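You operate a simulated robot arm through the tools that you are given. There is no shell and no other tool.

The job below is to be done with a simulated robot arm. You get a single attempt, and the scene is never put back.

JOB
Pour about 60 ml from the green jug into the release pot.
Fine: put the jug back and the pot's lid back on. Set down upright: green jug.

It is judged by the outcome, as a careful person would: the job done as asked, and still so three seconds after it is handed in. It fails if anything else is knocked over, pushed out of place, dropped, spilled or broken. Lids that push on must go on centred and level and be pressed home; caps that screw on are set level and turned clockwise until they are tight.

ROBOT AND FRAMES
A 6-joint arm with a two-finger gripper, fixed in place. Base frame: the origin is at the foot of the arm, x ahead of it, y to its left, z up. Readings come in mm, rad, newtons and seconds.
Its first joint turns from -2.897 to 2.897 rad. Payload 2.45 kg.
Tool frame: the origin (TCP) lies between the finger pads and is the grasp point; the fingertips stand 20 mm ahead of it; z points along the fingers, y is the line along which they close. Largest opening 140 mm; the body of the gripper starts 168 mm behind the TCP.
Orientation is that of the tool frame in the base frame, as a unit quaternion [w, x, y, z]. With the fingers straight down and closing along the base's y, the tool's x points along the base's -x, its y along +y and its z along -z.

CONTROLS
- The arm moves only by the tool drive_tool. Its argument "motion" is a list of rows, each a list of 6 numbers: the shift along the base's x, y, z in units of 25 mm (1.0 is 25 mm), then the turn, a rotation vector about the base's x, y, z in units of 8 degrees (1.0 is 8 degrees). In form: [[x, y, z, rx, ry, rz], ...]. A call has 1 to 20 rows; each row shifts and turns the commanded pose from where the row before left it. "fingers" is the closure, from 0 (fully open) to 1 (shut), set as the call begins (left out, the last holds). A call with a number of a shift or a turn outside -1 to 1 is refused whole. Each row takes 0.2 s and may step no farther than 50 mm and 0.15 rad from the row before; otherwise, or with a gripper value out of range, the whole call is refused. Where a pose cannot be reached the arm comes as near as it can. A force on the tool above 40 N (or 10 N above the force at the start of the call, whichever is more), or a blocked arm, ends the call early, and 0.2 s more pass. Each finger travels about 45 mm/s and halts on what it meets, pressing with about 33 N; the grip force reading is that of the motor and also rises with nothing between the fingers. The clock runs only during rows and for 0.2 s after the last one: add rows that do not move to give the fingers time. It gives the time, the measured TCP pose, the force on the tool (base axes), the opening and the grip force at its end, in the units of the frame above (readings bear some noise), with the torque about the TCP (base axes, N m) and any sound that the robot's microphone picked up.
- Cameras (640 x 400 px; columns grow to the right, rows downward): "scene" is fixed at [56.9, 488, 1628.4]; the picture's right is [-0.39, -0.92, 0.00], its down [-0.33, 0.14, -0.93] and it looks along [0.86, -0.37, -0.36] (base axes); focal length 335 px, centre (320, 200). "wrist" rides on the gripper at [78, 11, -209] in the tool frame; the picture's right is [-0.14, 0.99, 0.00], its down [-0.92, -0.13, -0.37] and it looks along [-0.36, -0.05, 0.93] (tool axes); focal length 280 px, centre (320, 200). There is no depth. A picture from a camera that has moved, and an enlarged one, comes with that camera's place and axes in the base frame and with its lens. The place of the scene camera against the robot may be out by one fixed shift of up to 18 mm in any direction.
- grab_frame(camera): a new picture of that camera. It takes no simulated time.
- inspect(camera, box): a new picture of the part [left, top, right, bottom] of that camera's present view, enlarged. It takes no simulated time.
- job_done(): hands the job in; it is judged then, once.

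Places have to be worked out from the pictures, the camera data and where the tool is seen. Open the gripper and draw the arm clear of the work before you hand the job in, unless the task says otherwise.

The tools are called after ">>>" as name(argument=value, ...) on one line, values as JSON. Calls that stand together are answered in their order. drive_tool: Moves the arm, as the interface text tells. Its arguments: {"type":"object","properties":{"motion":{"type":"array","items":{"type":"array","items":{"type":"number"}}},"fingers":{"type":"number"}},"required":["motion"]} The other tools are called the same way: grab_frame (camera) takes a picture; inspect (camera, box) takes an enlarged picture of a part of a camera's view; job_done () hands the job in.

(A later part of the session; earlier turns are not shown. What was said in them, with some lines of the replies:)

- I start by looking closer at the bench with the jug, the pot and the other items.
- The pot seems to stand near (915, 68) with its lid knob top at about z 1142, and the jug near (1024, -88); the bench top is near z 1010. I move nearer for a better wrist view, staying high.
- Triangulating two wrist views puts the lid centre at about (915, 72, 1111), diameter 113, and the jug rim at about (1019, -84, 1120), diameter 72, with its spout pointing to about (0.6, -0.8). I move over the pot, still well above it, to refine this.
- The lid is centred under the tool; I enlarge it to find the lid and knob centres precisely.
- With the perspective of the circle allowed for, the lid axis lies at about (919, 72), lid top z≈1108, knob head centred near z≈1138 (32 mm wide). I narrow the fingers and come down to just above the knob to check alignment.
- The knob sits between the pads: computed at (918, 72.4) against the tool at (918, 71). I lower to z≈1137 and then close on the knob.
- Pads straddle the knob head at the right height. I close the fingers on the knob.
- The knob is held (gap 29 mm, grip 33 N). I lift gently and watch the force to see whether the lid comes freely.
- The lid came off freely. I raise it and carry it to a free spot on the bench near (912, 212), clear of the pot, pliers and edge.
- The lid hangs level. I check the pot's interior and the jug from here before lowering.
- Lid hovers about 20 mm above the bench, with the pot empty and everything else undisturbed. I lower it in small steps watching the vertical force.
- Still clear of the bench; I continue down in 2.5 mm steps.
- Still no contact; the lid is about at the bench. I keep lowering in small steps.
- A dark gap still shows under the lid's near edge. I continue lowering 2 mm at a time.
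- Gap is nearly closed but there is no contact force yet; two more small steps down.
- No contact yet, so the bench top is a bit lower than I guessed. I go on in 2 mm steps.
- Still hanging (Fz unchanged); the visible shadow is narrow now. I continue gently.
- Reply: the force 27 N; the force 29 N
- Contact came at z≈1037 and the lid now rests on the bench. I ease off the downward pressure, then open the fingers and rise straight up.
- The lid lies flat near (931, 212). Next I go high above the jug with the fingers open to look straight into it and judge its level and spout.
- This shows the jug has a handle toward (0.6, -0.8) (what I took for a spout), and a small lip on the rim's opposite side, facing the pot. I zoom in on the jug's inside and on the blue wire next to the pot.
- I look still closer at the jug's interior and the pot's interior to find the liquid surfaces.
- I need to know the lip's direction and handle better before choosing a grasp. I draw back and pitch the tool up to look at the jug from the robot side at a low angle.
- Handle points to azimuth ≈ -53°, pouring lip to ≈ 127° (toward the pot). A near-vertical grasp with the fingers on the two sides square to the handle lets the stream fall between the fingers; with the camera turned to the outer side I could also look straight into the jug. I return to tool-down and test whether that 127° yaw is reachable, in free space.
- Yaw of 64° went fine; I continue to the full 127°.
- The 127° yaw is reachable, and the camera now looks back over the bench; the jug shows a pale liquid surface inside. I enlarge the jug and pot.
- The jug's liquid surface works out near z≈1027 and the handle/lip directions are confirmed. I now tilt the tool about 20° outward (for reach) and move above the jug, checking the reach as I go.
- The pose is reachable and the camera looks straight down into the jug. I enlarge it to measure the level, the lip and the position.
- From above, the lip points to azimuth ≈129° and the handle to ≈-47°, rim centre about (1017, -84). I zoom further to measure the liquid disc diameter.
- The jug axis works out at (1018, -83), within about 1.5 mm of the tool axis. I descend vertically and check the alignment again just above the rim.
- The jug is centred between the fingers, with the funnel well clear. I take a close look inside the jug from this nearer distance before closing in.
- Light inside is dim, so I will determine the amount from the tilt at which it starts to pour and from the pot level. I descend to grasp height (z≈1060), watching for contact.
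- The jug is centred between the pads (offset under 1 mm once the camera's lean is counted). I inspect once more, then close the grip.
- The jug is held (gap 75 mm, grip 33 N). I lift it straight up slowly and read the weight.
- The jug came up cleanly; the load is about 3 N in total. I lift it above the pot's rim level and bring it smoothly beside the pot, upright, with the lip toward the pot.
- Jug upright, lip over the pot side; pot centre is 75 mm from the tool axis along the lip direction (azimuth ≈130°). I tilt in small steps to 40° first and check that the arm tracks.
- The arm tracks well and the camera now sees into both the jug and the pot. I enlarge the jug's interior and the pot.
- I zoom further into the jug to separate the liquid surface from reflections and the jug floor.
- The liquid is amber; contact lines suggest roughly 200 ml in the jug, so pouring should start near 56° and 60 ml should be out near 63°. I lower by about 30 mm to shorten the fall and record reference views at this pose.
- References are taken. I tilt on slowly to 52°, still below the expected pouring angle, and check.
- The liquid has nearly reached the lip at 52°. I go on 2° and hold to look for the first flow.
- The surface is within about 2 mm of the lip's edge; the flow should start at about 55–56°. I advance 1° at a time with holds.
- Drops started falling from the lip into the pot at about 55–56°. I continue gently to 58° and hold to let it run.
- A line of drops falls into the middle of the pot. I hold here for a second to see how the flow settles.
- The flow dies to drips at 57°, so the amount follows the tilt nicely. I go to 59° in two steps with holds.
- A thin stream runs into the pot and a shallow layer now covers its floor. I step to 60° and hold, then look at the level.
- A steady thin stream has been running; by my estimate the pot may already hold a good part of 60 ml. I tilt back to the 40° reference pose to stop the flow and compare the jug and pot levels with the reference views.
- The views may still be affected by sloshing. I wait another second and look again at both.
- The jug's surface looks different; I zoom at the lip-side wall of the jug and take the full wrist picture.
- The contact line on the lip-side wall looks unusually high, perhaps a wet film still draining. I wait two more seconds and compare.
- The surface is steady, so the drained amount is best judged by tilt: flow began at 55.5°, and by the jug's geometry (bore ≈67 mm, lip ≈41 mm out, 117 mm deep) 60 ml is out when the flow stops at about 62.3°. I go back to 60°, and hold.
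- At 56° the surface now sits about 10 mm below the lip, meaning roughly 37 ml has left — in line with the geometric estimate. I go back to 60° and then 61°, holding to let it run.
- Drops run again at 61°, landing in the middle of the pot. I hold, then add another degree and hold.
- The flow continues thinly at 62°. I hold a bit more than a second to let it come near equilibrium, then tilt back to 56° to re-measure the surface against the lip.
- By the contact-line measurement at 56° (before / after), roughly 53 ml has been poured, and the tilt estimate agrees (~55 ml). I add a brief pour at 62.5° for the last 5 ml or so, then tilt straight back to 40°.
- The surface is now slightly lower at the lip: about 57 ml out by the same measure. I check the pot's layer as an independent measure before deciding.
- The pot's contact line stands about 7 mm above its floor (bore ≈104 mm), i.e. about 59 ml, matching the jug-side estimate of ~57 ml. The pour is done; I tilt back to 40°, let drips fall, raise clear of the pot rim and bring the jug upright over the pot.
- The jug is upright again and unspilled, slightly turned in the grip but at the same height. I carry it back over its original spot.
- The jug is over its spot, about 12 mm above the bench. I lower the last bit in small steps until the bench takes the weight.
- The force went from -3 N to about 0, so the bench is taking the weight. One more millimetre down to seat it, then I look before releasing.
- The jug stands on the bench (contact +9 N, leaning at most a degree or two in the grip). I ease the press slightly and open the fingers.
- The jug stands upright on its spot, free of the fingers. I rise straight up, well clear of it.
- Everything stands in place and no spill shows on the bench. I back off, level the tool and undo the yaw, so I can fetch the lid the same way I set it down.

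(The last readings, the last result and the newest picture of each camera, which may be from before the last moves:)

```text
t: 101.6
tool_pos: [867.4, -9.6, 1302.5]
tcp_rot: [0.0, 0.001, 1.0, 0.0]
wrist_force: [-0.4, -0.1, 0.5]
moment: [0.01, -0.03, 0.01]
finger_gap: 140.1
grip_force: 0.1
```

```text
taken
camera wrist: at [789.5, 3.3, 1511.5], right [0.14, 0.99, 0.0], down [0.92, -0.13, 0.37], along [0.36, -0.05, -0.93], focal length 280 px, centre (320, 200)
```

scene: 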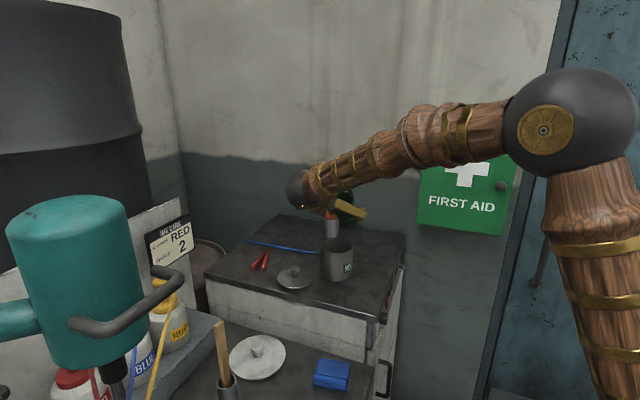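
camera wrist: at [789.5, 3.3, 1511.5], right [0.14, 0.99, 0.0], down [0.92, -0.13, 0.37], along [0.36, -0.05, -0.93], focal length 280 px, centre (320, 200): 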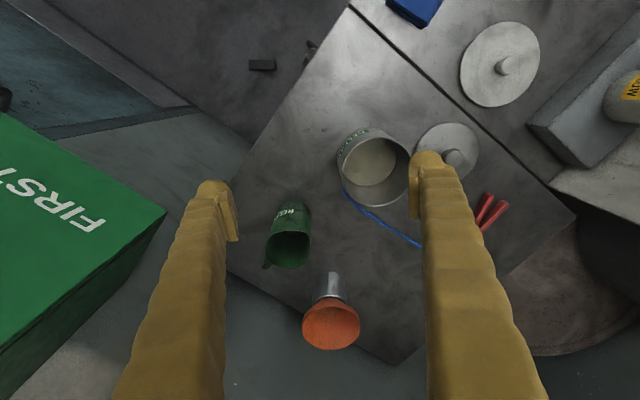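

Tool is back to the straight-down attitude. I take an enlarged look into the pot from here to double-check the layer, and then go over the lid.

>>> inspect(camera="wrist", box=[330, 120, 420, 220])

>>> inspect(camera="wrist", box=[260, 190, 320, 280])

>>> drive_tool(motion=[[0.3, 1, 0, 0, 0, 0], [0.3, 1, 0, 0, 0, 0], [0.3, 1, 0, 0, 0, 0], [0.3, 1, 0, 0, 0, 0], [0.3, 1, 0, 0, 0, 0], [0.3, 1, 0, 0, 0, 0], [0.3, 1, -0.4, 0, 0, 0], [0.3, 1, -0.6, 0, 0, 0], [0.14, 0.86, -0.8, 0, 0, 0], [0, 0, -0.8, 0, 0, 0], [0, 0, -0.8, 0, 0, 0], [0, 0, -0.6, 0, 0, 0], [0, 0, 0, 0, 0, 0]], fingers=0.55)

>>> grab_frame(camera="wrist")

>>> inspect(camera="wrist", box=[260, 100, 380, 200])

```text
4.00 times, centred on (375, 170) of wrist
camera zoom: at [789.5, 3.3, 1511.5], right [0.14, 0.99, 0.0], down [0.92, -0.13, 0.37], along [0.36, -0.05, -0.93], focal length 1122 px, centre (100, 320)
```

zoom: 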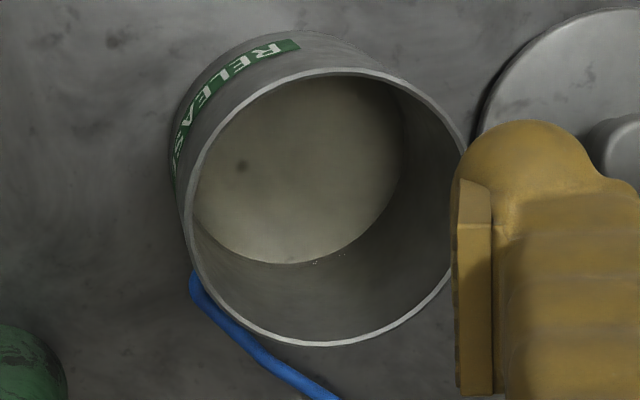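

```text
4.44 times, centred on (290, 235) of wrist
camera zoom: at [789.5, 3.3, 1511.5], right [0.14, 0.99, 0.0], down [0.92, -0.13, 0.37], along [0.36, -0.05, -0.93], focal length 1246 px, centre (453, 44)
```

zoom: 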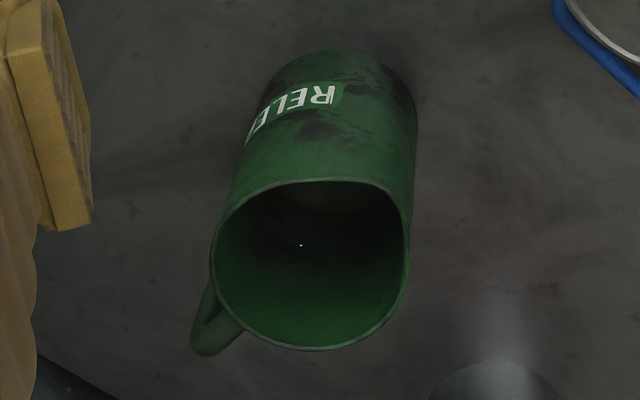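

```text
t: 104.4
tool_pos: [933.8, 211.8, 1201.9]
tcp_rot: [0.001, 0.001, 1.0, 0.0]
wrist_force: [0.3, -0.4, -0.1]
moment: [0.0, -0.02, -0.03]
finger_gap: 62.8
grip_force: 0.1
```

```text
taken
camera wrist: at [854.2, 224.8, 1411.6], right [0.14, 0.99, 0.0], down [0.92, -0.13, 0.37], along [0.36, -0.05, -0.93], focal length 280 px, centre (320, 200)
```

wrist: 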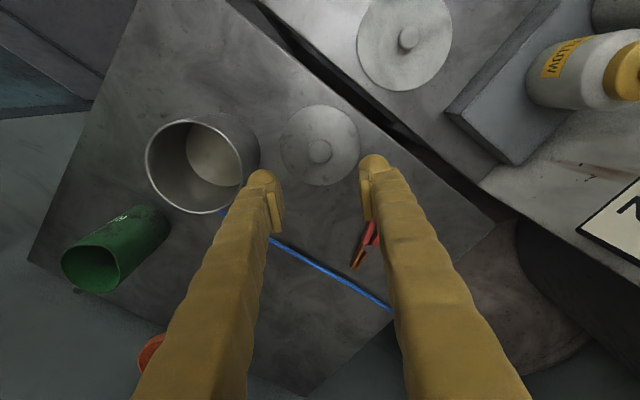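

```text
4.00 times, centred on (320, 150) of wrist
camera zoom: at [854.2, 224.8, 1411.6], right [0.14, 0.99, 0.0], down [0.92, -0.13, 0.37], along [0.36, -0.05, -0.93], focal length 1122 px, centre (320, 400)
```

zoom: 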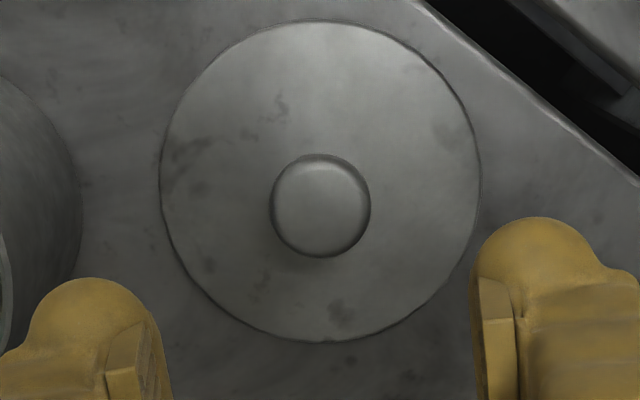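

The lid's knob is at about (931, 213), right under the tool. I descend to just above it and check.

>>> drive_tool(motion=[[-0.03, 0.03, -0.8, 0, 0, 0], [0, 0, -0.8, 0, 0, 0], [0, 0, -0.8, 0, 0, 0], [0, 0, -0.8, 0, 0, 0], [0, 0, -0.8, 0, 0, 0], [0, 0, -0.6, 0, 0, 0], [0, 0, -0.4, 0, 0, 0], [0, 0, 0, 0, 0, 0]])

>>> grab_frame(camera="wrist")

>>> inspect(camera="scene", box=[260, 220, 340, 300])

```text
t: 106.2
tool_pos: [930.1, 214.7, 1077.4]
tcp_rot: [0.0, 0.0, 1.0, 0.0]
wrist_force: [-0.3, 1.1, -0.8]
moment: [0.01, -0.02, -0.01]
finger_gap: 62.9
grip_force: 0.0
```

```text
taken
camera wrist: at [851.9, 226.2, 1286.3], right [0.14, 0.99, 0.0], down [0.92, -0.13, 0.37], along [0.36, -0.05, -0.93], focal length 280 px, centre (320, 200)
```

wrist: 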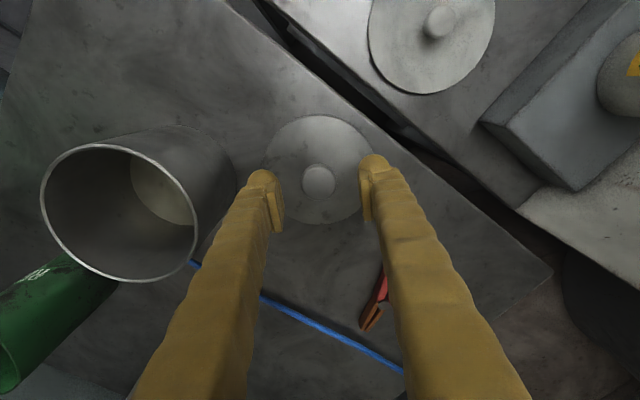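

```text
5.00 times, centred on (300, 260) of scene
camera zoom: at [56.9, 488.0, 1628.4], right [-0.39, -0.92, 0.0], down [-0.33, 0.14, -0.93], along [0.86, -0.37, -0.36], focal length 1674 px, centre (420, -100)
```

zoom: 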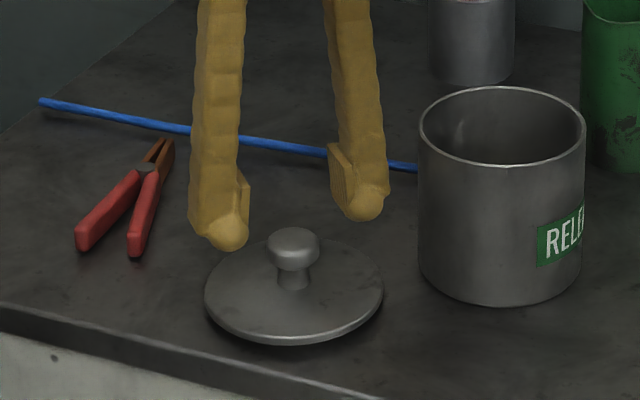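

Knob centred between the pads. I go down to grip height (z≈1036) and close.

>>> drive_tool(motion=[[0, 0, -0.5, 0, 0, 0], [0, 0, -0.5, 0, 0, 0], [0, 0, -0.4, 0, 0, 0], [0, 0, -0.24, 0, 0, 0], [0, 0, 0, 0, 0, 0]])

>>> drive_tool(motion=[[0, 0, 0, 0, 0, 0], [0, 0, 0, 0, 0, 0], [0, 0, 0, 0, 0, 0], [0, 0, 0, 0, 0, 0]], fingers=1.0)

>>> inspect(camera="scene", box=[260, 220, 340, 300])

>>> grab_frame(camera="wrist")

```text
t: 107.4
tool_pos: [930.7, 213.7, 1037.3]
tcp_rot: [0.0, 0.001, 1.0, 0.0]
wrist_force: [-0.7, -0.6, 0.5]
moment: [0.01, -0.02, 0.02]
finger_gap: 63.0
grip_force: 0.1
```

```text
t: 108.4
tool_pos: [929.7, 212.6, 1036.6]
tcp_rot: [0.0, 0.001, 1.0, 0.0]
wrist_force: [0.7, 0.4, 0.2]
moment: [0.01, -0.01, 0.01]
finger_gap: 29.3
grip_force: 32.8
```

```text
5.00 times, centred on (300, 260) of scene
camera zoom: at [56.9, 488.0, 1628.4], right [-0.39, -0.92, 0.0], down [-0.33, 0.14, -0.93], along [0.86, -0.37, -0.36], focal length 1674 px, centre (420, -100)
```

zoom: 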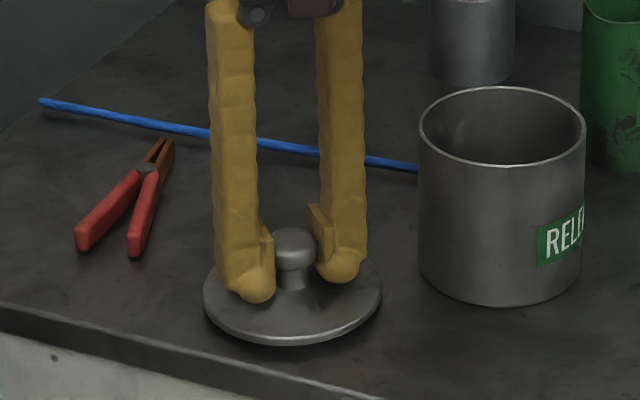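

```text
taken
camera wrist: at [852.3, 226.2, 1245.4], right [0.14, 0.99, 0.0], down [0.92, -0.13, 0.37], along [0.36, -0.05, -0.93], focal length 280 px, centre (320, 200)
```

wrist: 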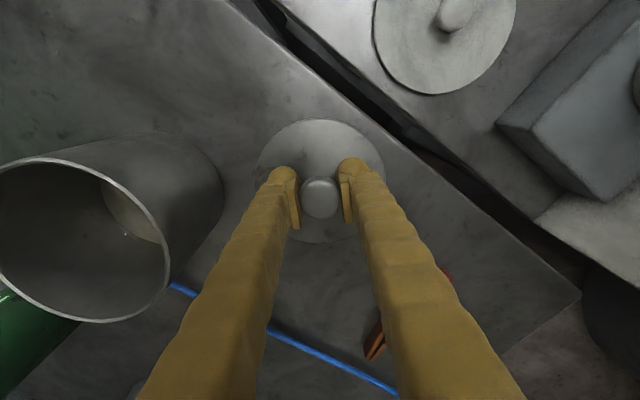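

Lid gripped in the same relation as before (29.3 mm, knob centred). I lift it and carry it back above the pot.

>>> drive_tool(motion=[[0, 0, 0.3, 0, 0, 0], [0, 0, 0.7, 0, 0, 0], [0, 0, 1, 0, 0, 0], [0, 0, 1, 0, 0, 0], [0, 0, 1, 0, 0, 0], [0, 0, 1, 0, 0, 0], [0, 0, 0.8, 0, 0, 0], [0, 0, 0.36, 0, 0, 0], [-0.062, -0.64, 0, 0, 0, 0], [-0.09, -1, 0, 0, 0, 0], [-0.09, -1, 0, 0, 0, 0], [-0.09, -1, 0, 0, 0, 0], [-0.09, -1, 0, 0, 0, 0], [-0.09, -0.7, 0, 0, 0, 0], [0, -0.3, 0, 0, 0, 0], [0, 0, 0, 0, 0, 0], [0, 0, 0, 0, 0, 0]])

>>> grab_frame(camera="wrist")

>>> inspect(camera="scene", box=[290, 180, 390, 290])

```text
t: 112.0
tool_pos: [919.2, 71.8, 1189.8]
tcp_rot: [0.0, 0.001, 1.0, 0.001]
wrist_force: [0.1, -1.0, 0.3]
moment: [0.0, -0.03, 0.0]
finger_gap: 29.1
grip_force: 32.5
```

```text
taken
camera wrist: at [839.7, 84.4, 1398.3], right [0.14, 0.99, 0.0], down [0.92, -0.13, 0.37], along [0.36, -0.05, -0.93], focal length 280 px, centre (320, 200)
```

wrist: 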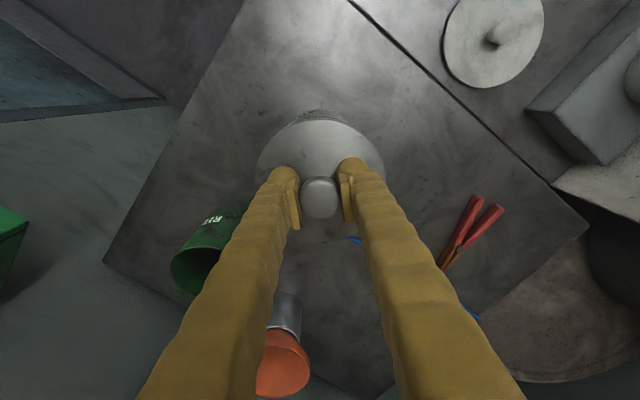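

```text
3.64 times, centred on (340, 235) of scene
camera zoom: at [56.9, 488.0, 1628.4], right [-0.39, -0.92, 0.0], down [-0.33, 0.14, -0.93], along [0.86, -0.37, -0.36], focal length 1217 px, centre (247, 73)
```

zoom: 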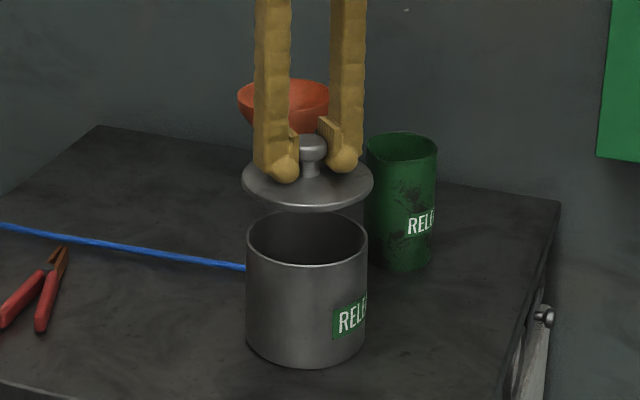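

The lid hangs level and centred over the pot in the scene view. I correct 0.8 mm in y and lower to just above the rim for a check.

>>> drive_tool(motion=[[0, 0.03, -0.5, 0, 0, 0], [0, 0, -0.5, 0, 0, 0], [0, 0, -0.4, 0, 0, 0], [0, 0, -0.3, 0, 0, 0], [0, 0, 0, 0, 0, 0]])

>>> inspect(camera="scene", box=[310, 205, 370, 285])

>>> inspect(camera="wrist", box=[240, 90, 400, 260])

```text
t: 113.2
tool_pos: [919.0, 72.3, 1148.3]
tcp_rot: [0.0, 0.0, 1.0, 0.0]
wrist_force: [-1.0, 0.3, -0.7]
moment: [0.01, -0.02, -0.01]
finger_gap: 29.0
grip_force: 33.3
```

```text
5.00 times, centred on (340, 245) of scene
camera zoom: at [56.9, 488.0, 1628.4], right [-0.39, -0.92, 0.0], down [-0.33, 0.14, -0.93], along [0.86, -0.37, -0.36], focal length 1674 px, centre (220, -25)
```

zoom: 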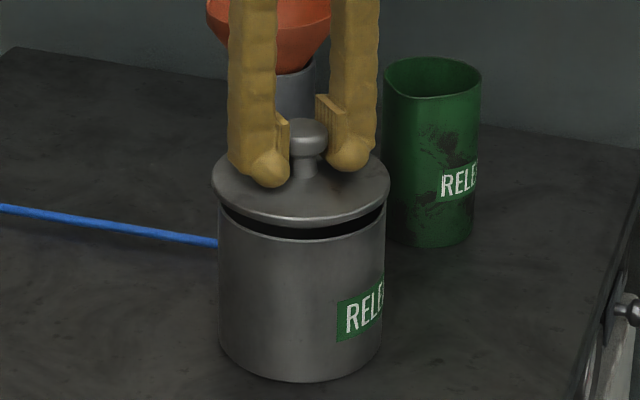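

```text
2.35 times, centred on (320, 175) of wrist
camera zoom: at [839.8, 84.8, 1356.3], right [0.14, 0.99, 0.0], down [0.92, -0.13, 0.37], along [0.37, -0.05, -0.93], focal length 660 px, centre (320, 259)
```

zoom: 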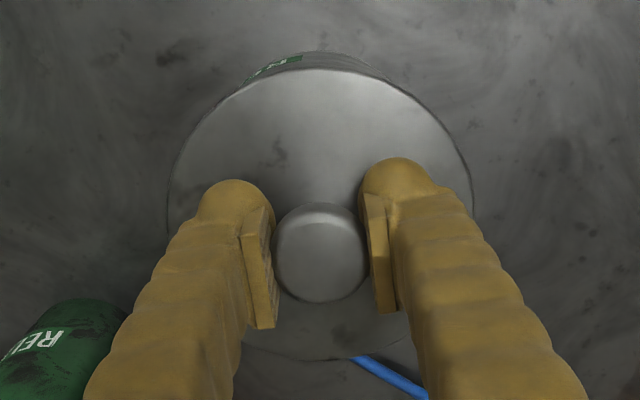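

The lid is about 11 mm above its seat and centred within a millimetre. I lower gently and watch for contact.

>>> drive_tool(motion=[[0, 0, -0.15, 0, 0, 0], [0, 0, -0.12, 0, 0, 0], [0, 0, -0.08, 0, 0, 0], [0, 0, 0, 0, 0, 0]])

>>> drive_tool(motion=[[0, 0, -0.06, 0, 0, 0], [0, 0, 0, 0, 0, 0]])

>>> inspect(camera="scene", box=[310, 205, 370, 285])

```text
t: 114.2
tool_pos: [917.7, 72.7, 1139.7]
tcp_rot: [0.0, 0.001, 1.0, 0.0]
wrist_force: [0.1, 0.0, -0.7]
moment: [0.0, -0.03, 0.04]
finger_gap: 29.1
grip_force: 33.3
```

```text
t: 114.8
tool_pos: [916.9, 72.3, 1138.4]
tcp_rot: [-0.001, 0.001, 1.0, 0.001]
wrist_force: [0.4, 0.1, -1.2]
moment: [0.03, -0.01, -0.02]
finger_gap: 29.0
grip_force: 32.6
```

```text
5.00 times, centred on (340, 245) of scene
camera zoom: at [56.9, 488.0, 1628.4], right [-0.39, -0.92, 0.0], down [-0.33, 0.14, -0.93], along [0.86, -0.37, -0.36], focal length 1674 px, centre (220, -25)
```

zoom: 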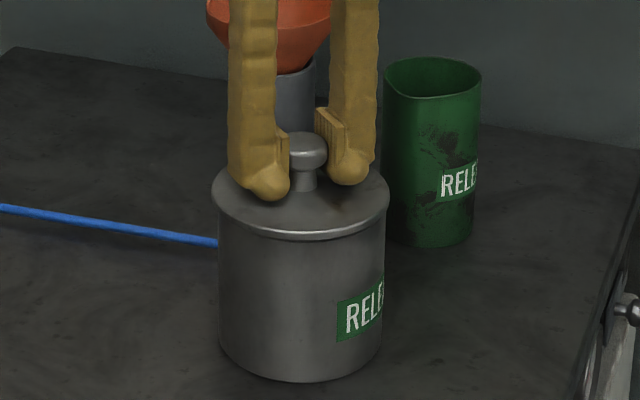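

The lid is nearly down with no force yet. I continue in 1.25 mm steps.

>>> drive_tool(motion=[[0, 0, -0.05, 0, 0, 0], [0, 0, 0, 0, 0, 0]])

>>> drive_tool(motion=[[0, 0, -0.05, 0, 0, 0], [0, 0, 0, 0, 0, 0]])

```text
t: 115.4
tool_pos: [918.5, 72.7, 1137.8]
tcp_rot: [0.0, 0.002, 1.0, 0.0]
wrist_force: [-0.6, 0.7, -0.8]
moment: [0.01, -0.02, 0.02]
finger_gap: 28.9
grip_force: 33.2
```

```text
t: 116.0
tool_pos: [917.2, 73.5, 1136.3]
tcp_rot: [0.0, 0.001, 1.0, 0.0]
wrist_force: [0.3, -0.1, -1.4]
moment: [0.04, 0.02, -0.01]
finger_gap: 28.6
grip_force: 32.7
```

No contact force yet; a little further.

>>> drive_tool(motion=[[0, 0, -0.05, 0, 0, 0], [0, 0, 0, 0, 0, 0]])

>>> inspect(camera="scene", box=[310, 205, 370, 285])

```text
t: 116.6
tool_pos: [917.2, 72.5, 1134.6]
tcp_rot: [0.0, 0.0, 1.0, -0.001]
wrist_force: [0.0, 0.6, -0.5]
moment: [-0.01, -0.01, 0.01]
finger_gap: 28.7
grip_force: 32.8
```

```text
5.00 times, centred on (340, 245) of scene
camera zoom: at [56.9, 488.0, 1628.4], right [-0.39, -0.92, 0.0], down [-0.33, 0.14, -0.93], along [0.86, -0.37, -0.36], focal length 1674 px, centre (220, -25)
```

zoom: 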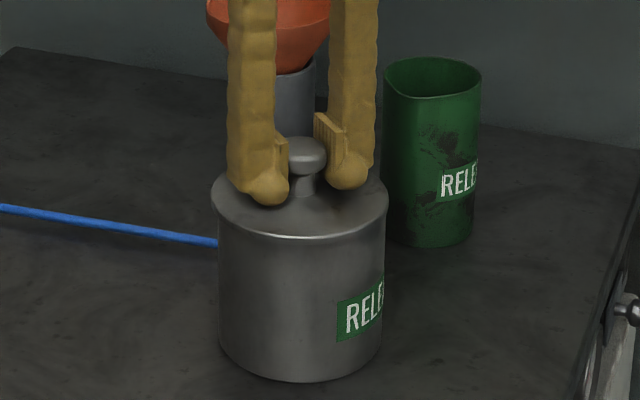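

By the scene picture the lid is at its original height (front edge and knob top rows match to a fraction of a pixel). I keep pressing down in small steps to seat it.

>>> drive_tool(motion=[[0, 0, -0.04, 0, 0, 0], [0, 0, 0, 0, 0, 0]])

>>> drive_tool(motion=[[0, 0, -0.04, 0, 0, 0], [0, 0, 0, 0, 0, 0]])

```text
t: 117.2
tool_pos: [918.8, 72.9, 1133.8]
tcp_rot: [0.001, 0.001, 1.0, 0.001]
wrist_force: [-1.2, 0.8, 14.9]
moment: [0.05, 0.6, -0.21]
finger_gap: 28.8
grip_force: 32.8
```

```text
t: 117.8
tool_pos: [918.3, 73.6, 1134.4]
tcp_rot: [0.001, 0.0, 1.0, -0.001]
wrist_force: [1.9, 4.8, 27.4]
moment: [-0.01, -0.09, -0.34]
finger_gap: 28.8
grip_force: 32.7
```

The lid seats: the push rises to 15 N, then 27 N, with no further travel. I look closely at how it sits.

>>> inspect(camera="scene", box=[310, 205, 370, 285])

>>> inspect(camera="wrist", box=[240, 90, 400, 260])

```text
5.00 times, centred on (340, 245) of scene
camera zoom: at [56.9, 488.0, 1628.4], right [-0.39, -0.92, 0.0], down [-0.33, 0.14, -0.93], along [0.86, -0.37, -0.36], focal length 1674 px, centre (220, -25)
```

zoom: 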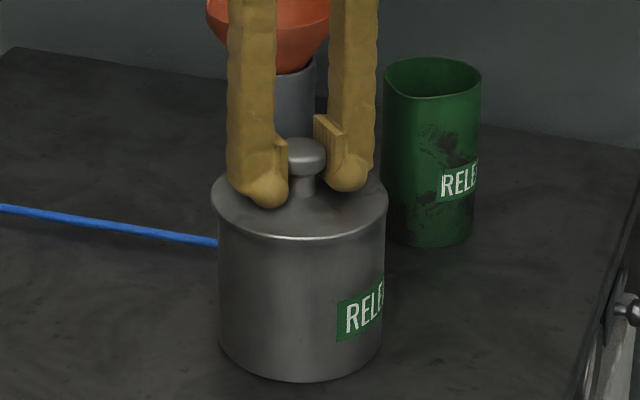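

```text
2.35 times, centred on (320, 175) of wrist
camera zoom: at [839.0, 85.7, 1342.0], right [0.14, 0.99, 0.0], down [0.92, -0.13, 0.37], along [0.37, -0.05, -0.93], focal length 660 px, centre (320, 259)
```

zoom: 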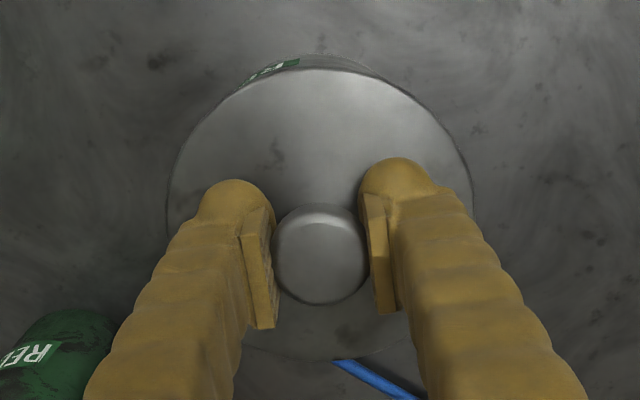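

The lid is level and centred, pressed with 27 N. I ease off, open the fingers and rise straight up.

>>> drive_tool(motion=[[0, 0, 0.07, 0, 0, 0], [0, 0, 0, 0, 0, 0]])

>>> drive_tool(motion=[[0, 0, 0, 0, 0, 0], [0, 0, 0, 0, 0, 0], [0, 0, 0, 0, 0, 0], [0, 0, 0, 0, 0, 0], [0, 0, 0.4, 0, 0, 0], [0, 0, 0.8, 0, 0, 0], [0, 0, 1, 0, 0, 0], [0, 0, 1, 0, 0, 0], [0, 0, 1, 0, 0, 0], [0, 0, 0, 0, 0, 0]], fingers=0.5)

>>> inspect(camera="scene", box=[310, 205, 370, 285])

>>> inspect(camera="wrist", box=[240, 90, 400, 260])

```text
t: 118.4
tool_pos: [918.0, 71.6, 1134.4]
tcp_rot: [-0.001, 0.001, 1.0, 0.0]
wrist_force: [-0.8, -0.1, -2.1]
moment: [0.04, 0.01, -0.02]
finger_gap: 28.9
grip_force: 33.3
```

```text
t: 120.6
tool_pos: [916.3, 73.3, 1238.5]
tcp_rot: [0.0, 0.002, 1.0, 0.0]
wrist_force: [0.2, 0.4, -0.4]
moment: [-0.02, 0.0, 0.02]
finger_gap: 70.1
grip_force: 0.1
```

```text
5.00 times, centred on (340, 245) of scene
camera zoom: at [56.9, 488.0, 1628.4], right [-0.39, -0.92, 0.0], down [-0.33, 0.14, -0.93], along [0.86, -0.37, -0.36], focal length 1674 px, centre (220, -25)
```

zoom: 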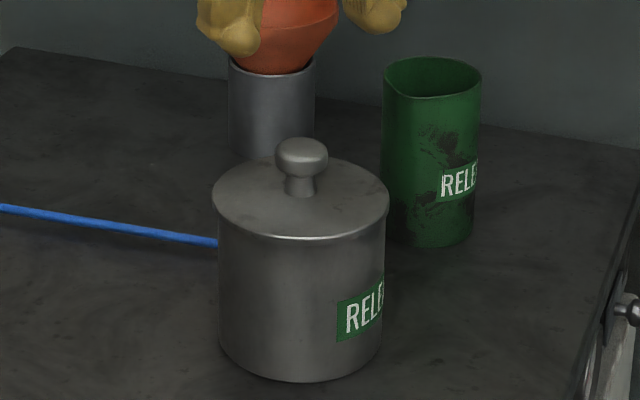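

```text
2.35 times, centred on (320, 175) of wrist
camera zoom: at [839.0, 86.5, 1448.1], right [0.14, 0.99, 0.0], down [0.92, -0.13, 0.37], along [0.36, -0.05, -0.93], focal length 660 px, centre (320, 259)
```

zoom: 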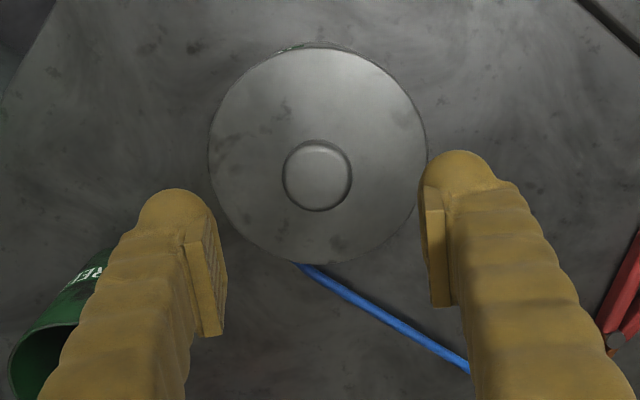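

I take the same enlarged scene view as before the lid was removed, to compare lid height and centring.

>>> inspect(camera="scene", box=[290, 190, 390, 290])

>>> inspect(camera="scene", box=[200, 180, 440, 330])

```text
4.00 times, centred on (340, 240) of scene
camera zoom: at [56.9, 488.0, 1628.4], right [-0.39, -0.92, 0.0], down [-0.33, 0.14, -0.93], along [0.86, -0.37, -0.36], focal length 1339 px, centre (240, 40)
```

zoom: 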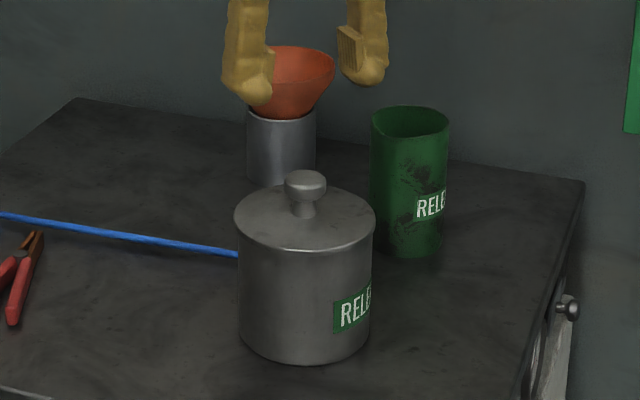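

```text
2.67 times, centred on (320, 255) of scene
camera zoom: at [56.9, 488.0, 1628.4], right [-0.39, -0.92, 0.0], down [-0.33, 0.14, -0.93], along [0.86, -0.37, -0.36], focal length 893 px, centre (320, 53)
```

zoom: 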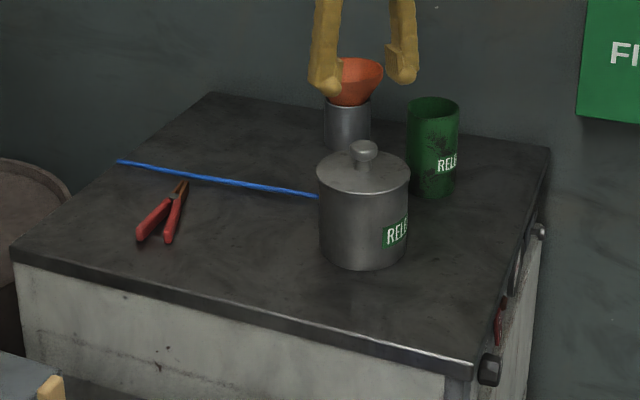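

Lid height matches the original view to within a pixel, and its overhang is even on both sides. I compare once more at higher enlargement with the view taken before removal.

>>> inspect(camera="scene", box=[300, 190, 380, 270])

>>> inspect(camera="wrist", box=[280, 100, 360, 210])

```text
5.00 times, centred on (340, 230) of scene
camera zoom: at [56.9, 488.0, 1628.4], right [-0.39, -0.92, 0.0], down [-0.33, 0.14, -0.93], along [0.86, -0.37, -0.36], focal length 1674 px, centre (220, 50)
```

zoom: 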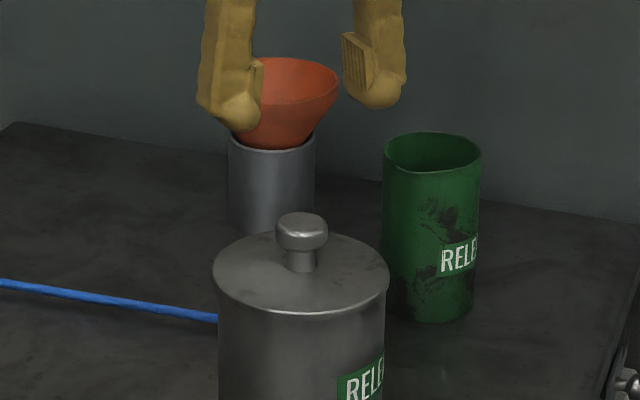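

```text
3.64 times, centred on (320, 155) of wrist
camera zoom: at [839.0, 86.5, 1448.1], right [0.14, 0.99, 0.0], down [0.92, -0.13, 0.37], along [0.36, -0.05, -0.93], focal length 1020 px, centre (320, 364)
```

zoom: 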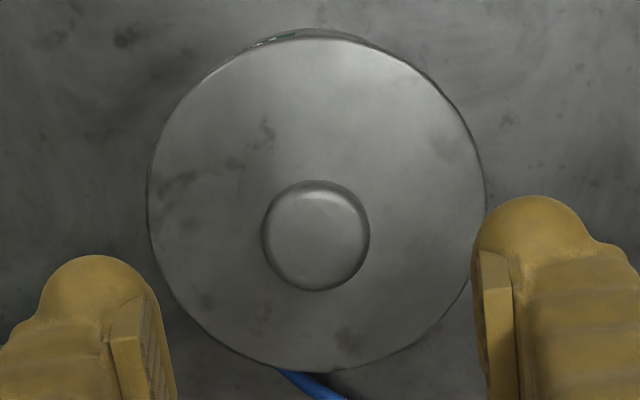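

The knob top and lid edge are at the same rows as originally, so the lid is home and level. I open the gripper and withdraw the arm up and back.

>>> drive_tool(motion=[[0, 0, 1, 0, 0, 0], [0, 0, 1, 0, 0, 0], [0, 0, 1, 0, 0, 0], [-1, 0, 1, 0, 0, 0], [-1, 0, 1, 0, 0, 0], [-1, 0, 1, 0, 0, 0], [-1, 0, 0.5, 0, 0, 0], [-1, 0, 0.5, 0, 0, 0], [-1, 0, 0.5, 0, 0, 0], [-1, 0, 0, 0, 0, 0], [-1, 0, 0, 0, 0, 0], [-1, 0, 0, 0, 0, 0], [-1, 0, 0, 0, 0, 0], [-1, 0, 0, 0, 0, 0], [-1, 0, 0, 0, 0, 0], [0, 0, 0, 0, 0, 0], [0, 0, 0, 0, 0, 0], [0, 0, 0, 0, 0, 0]], fingers=0.0)

>>> grab_frame(camera="scene")

>>> inspect(camera="scene", box=[200, 180, 440, 330])

>>> grab_frame(camera="wrist")

```text
t: 124.4
tool_pos: [617.0, 71.9, 1426.6]
tcp_rot: [0.0, 0.002, 1.0, 0.0]
wrist_force: [0.3, 1.1, 0.6]
moment: [-0.02, 0.01, -0.02]
finger_gap: 139.8
grip_force: 0.2
```

```text
taken
```

scene: 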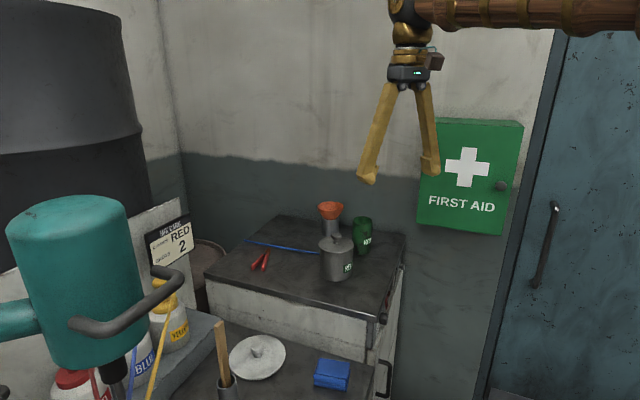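

```text
2.67 times, centred on (320, 255) of scene
camera zoom: at [56.9, 488.0, 1628.4], right [-0.39, -0.92, 0.0], down [-0.33, 0.14, -0.93], along [0.86, -0.37, -0.36], focal length 893 px, centre (320, 53)
```

zoom: 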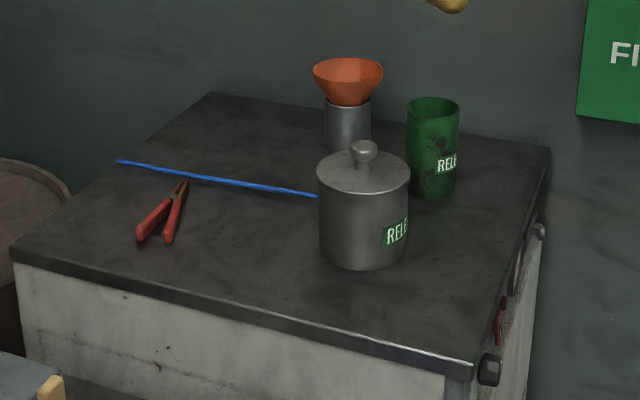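

```text
taken
camera wrist: at [539.0, 85.2, 1635.2], right [0.14, 0.99, 0.0], down [0.92, -0.13, 0.37], along [0.37, -0.05, -0.93], focal length 280 px, centre (320, 200)
```

wrist: 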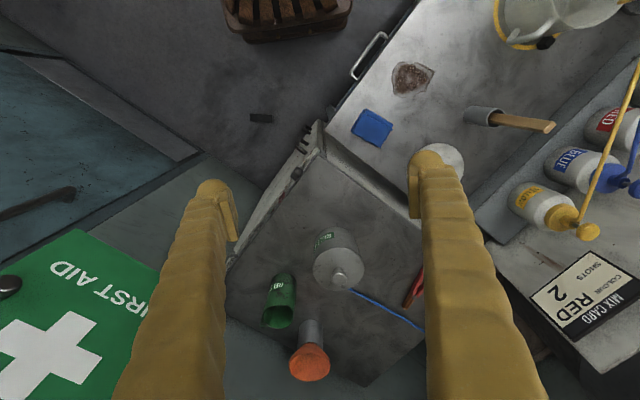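

The jug is back on its spot and upright. The lid sits level and pressed home on the pot, and nothing else on the bench has moved or been wetted. The arm is clear with the gripper open, so I hand the job in.

>>> job_done()

```text
The job is handed in.
```

I poured about 57–59 ml from the green jug into the release pot, so close to the 60 ml asked. That figure is an estimate from the liquid levels in the camera views. The level drop in the jug gave about 57 ml and the layer in the pot about 59 ml. The wrist force readings were too noisy to confirm it by weight.

- **Jug:** it is back upright within a few millimetres of its original spot. It turned a few degrees in the grip, so the handle points slightly differently than before.
- **Lid:** it is back on the pot, centred and level. I pressed it down with about 27 N, and it sits at the same height as before I removed it.
- **Surroundings:** I saw no spills on the bench, and the funnel, pliers and blue wire are where they were. The arm is drawn back with the gripper open.
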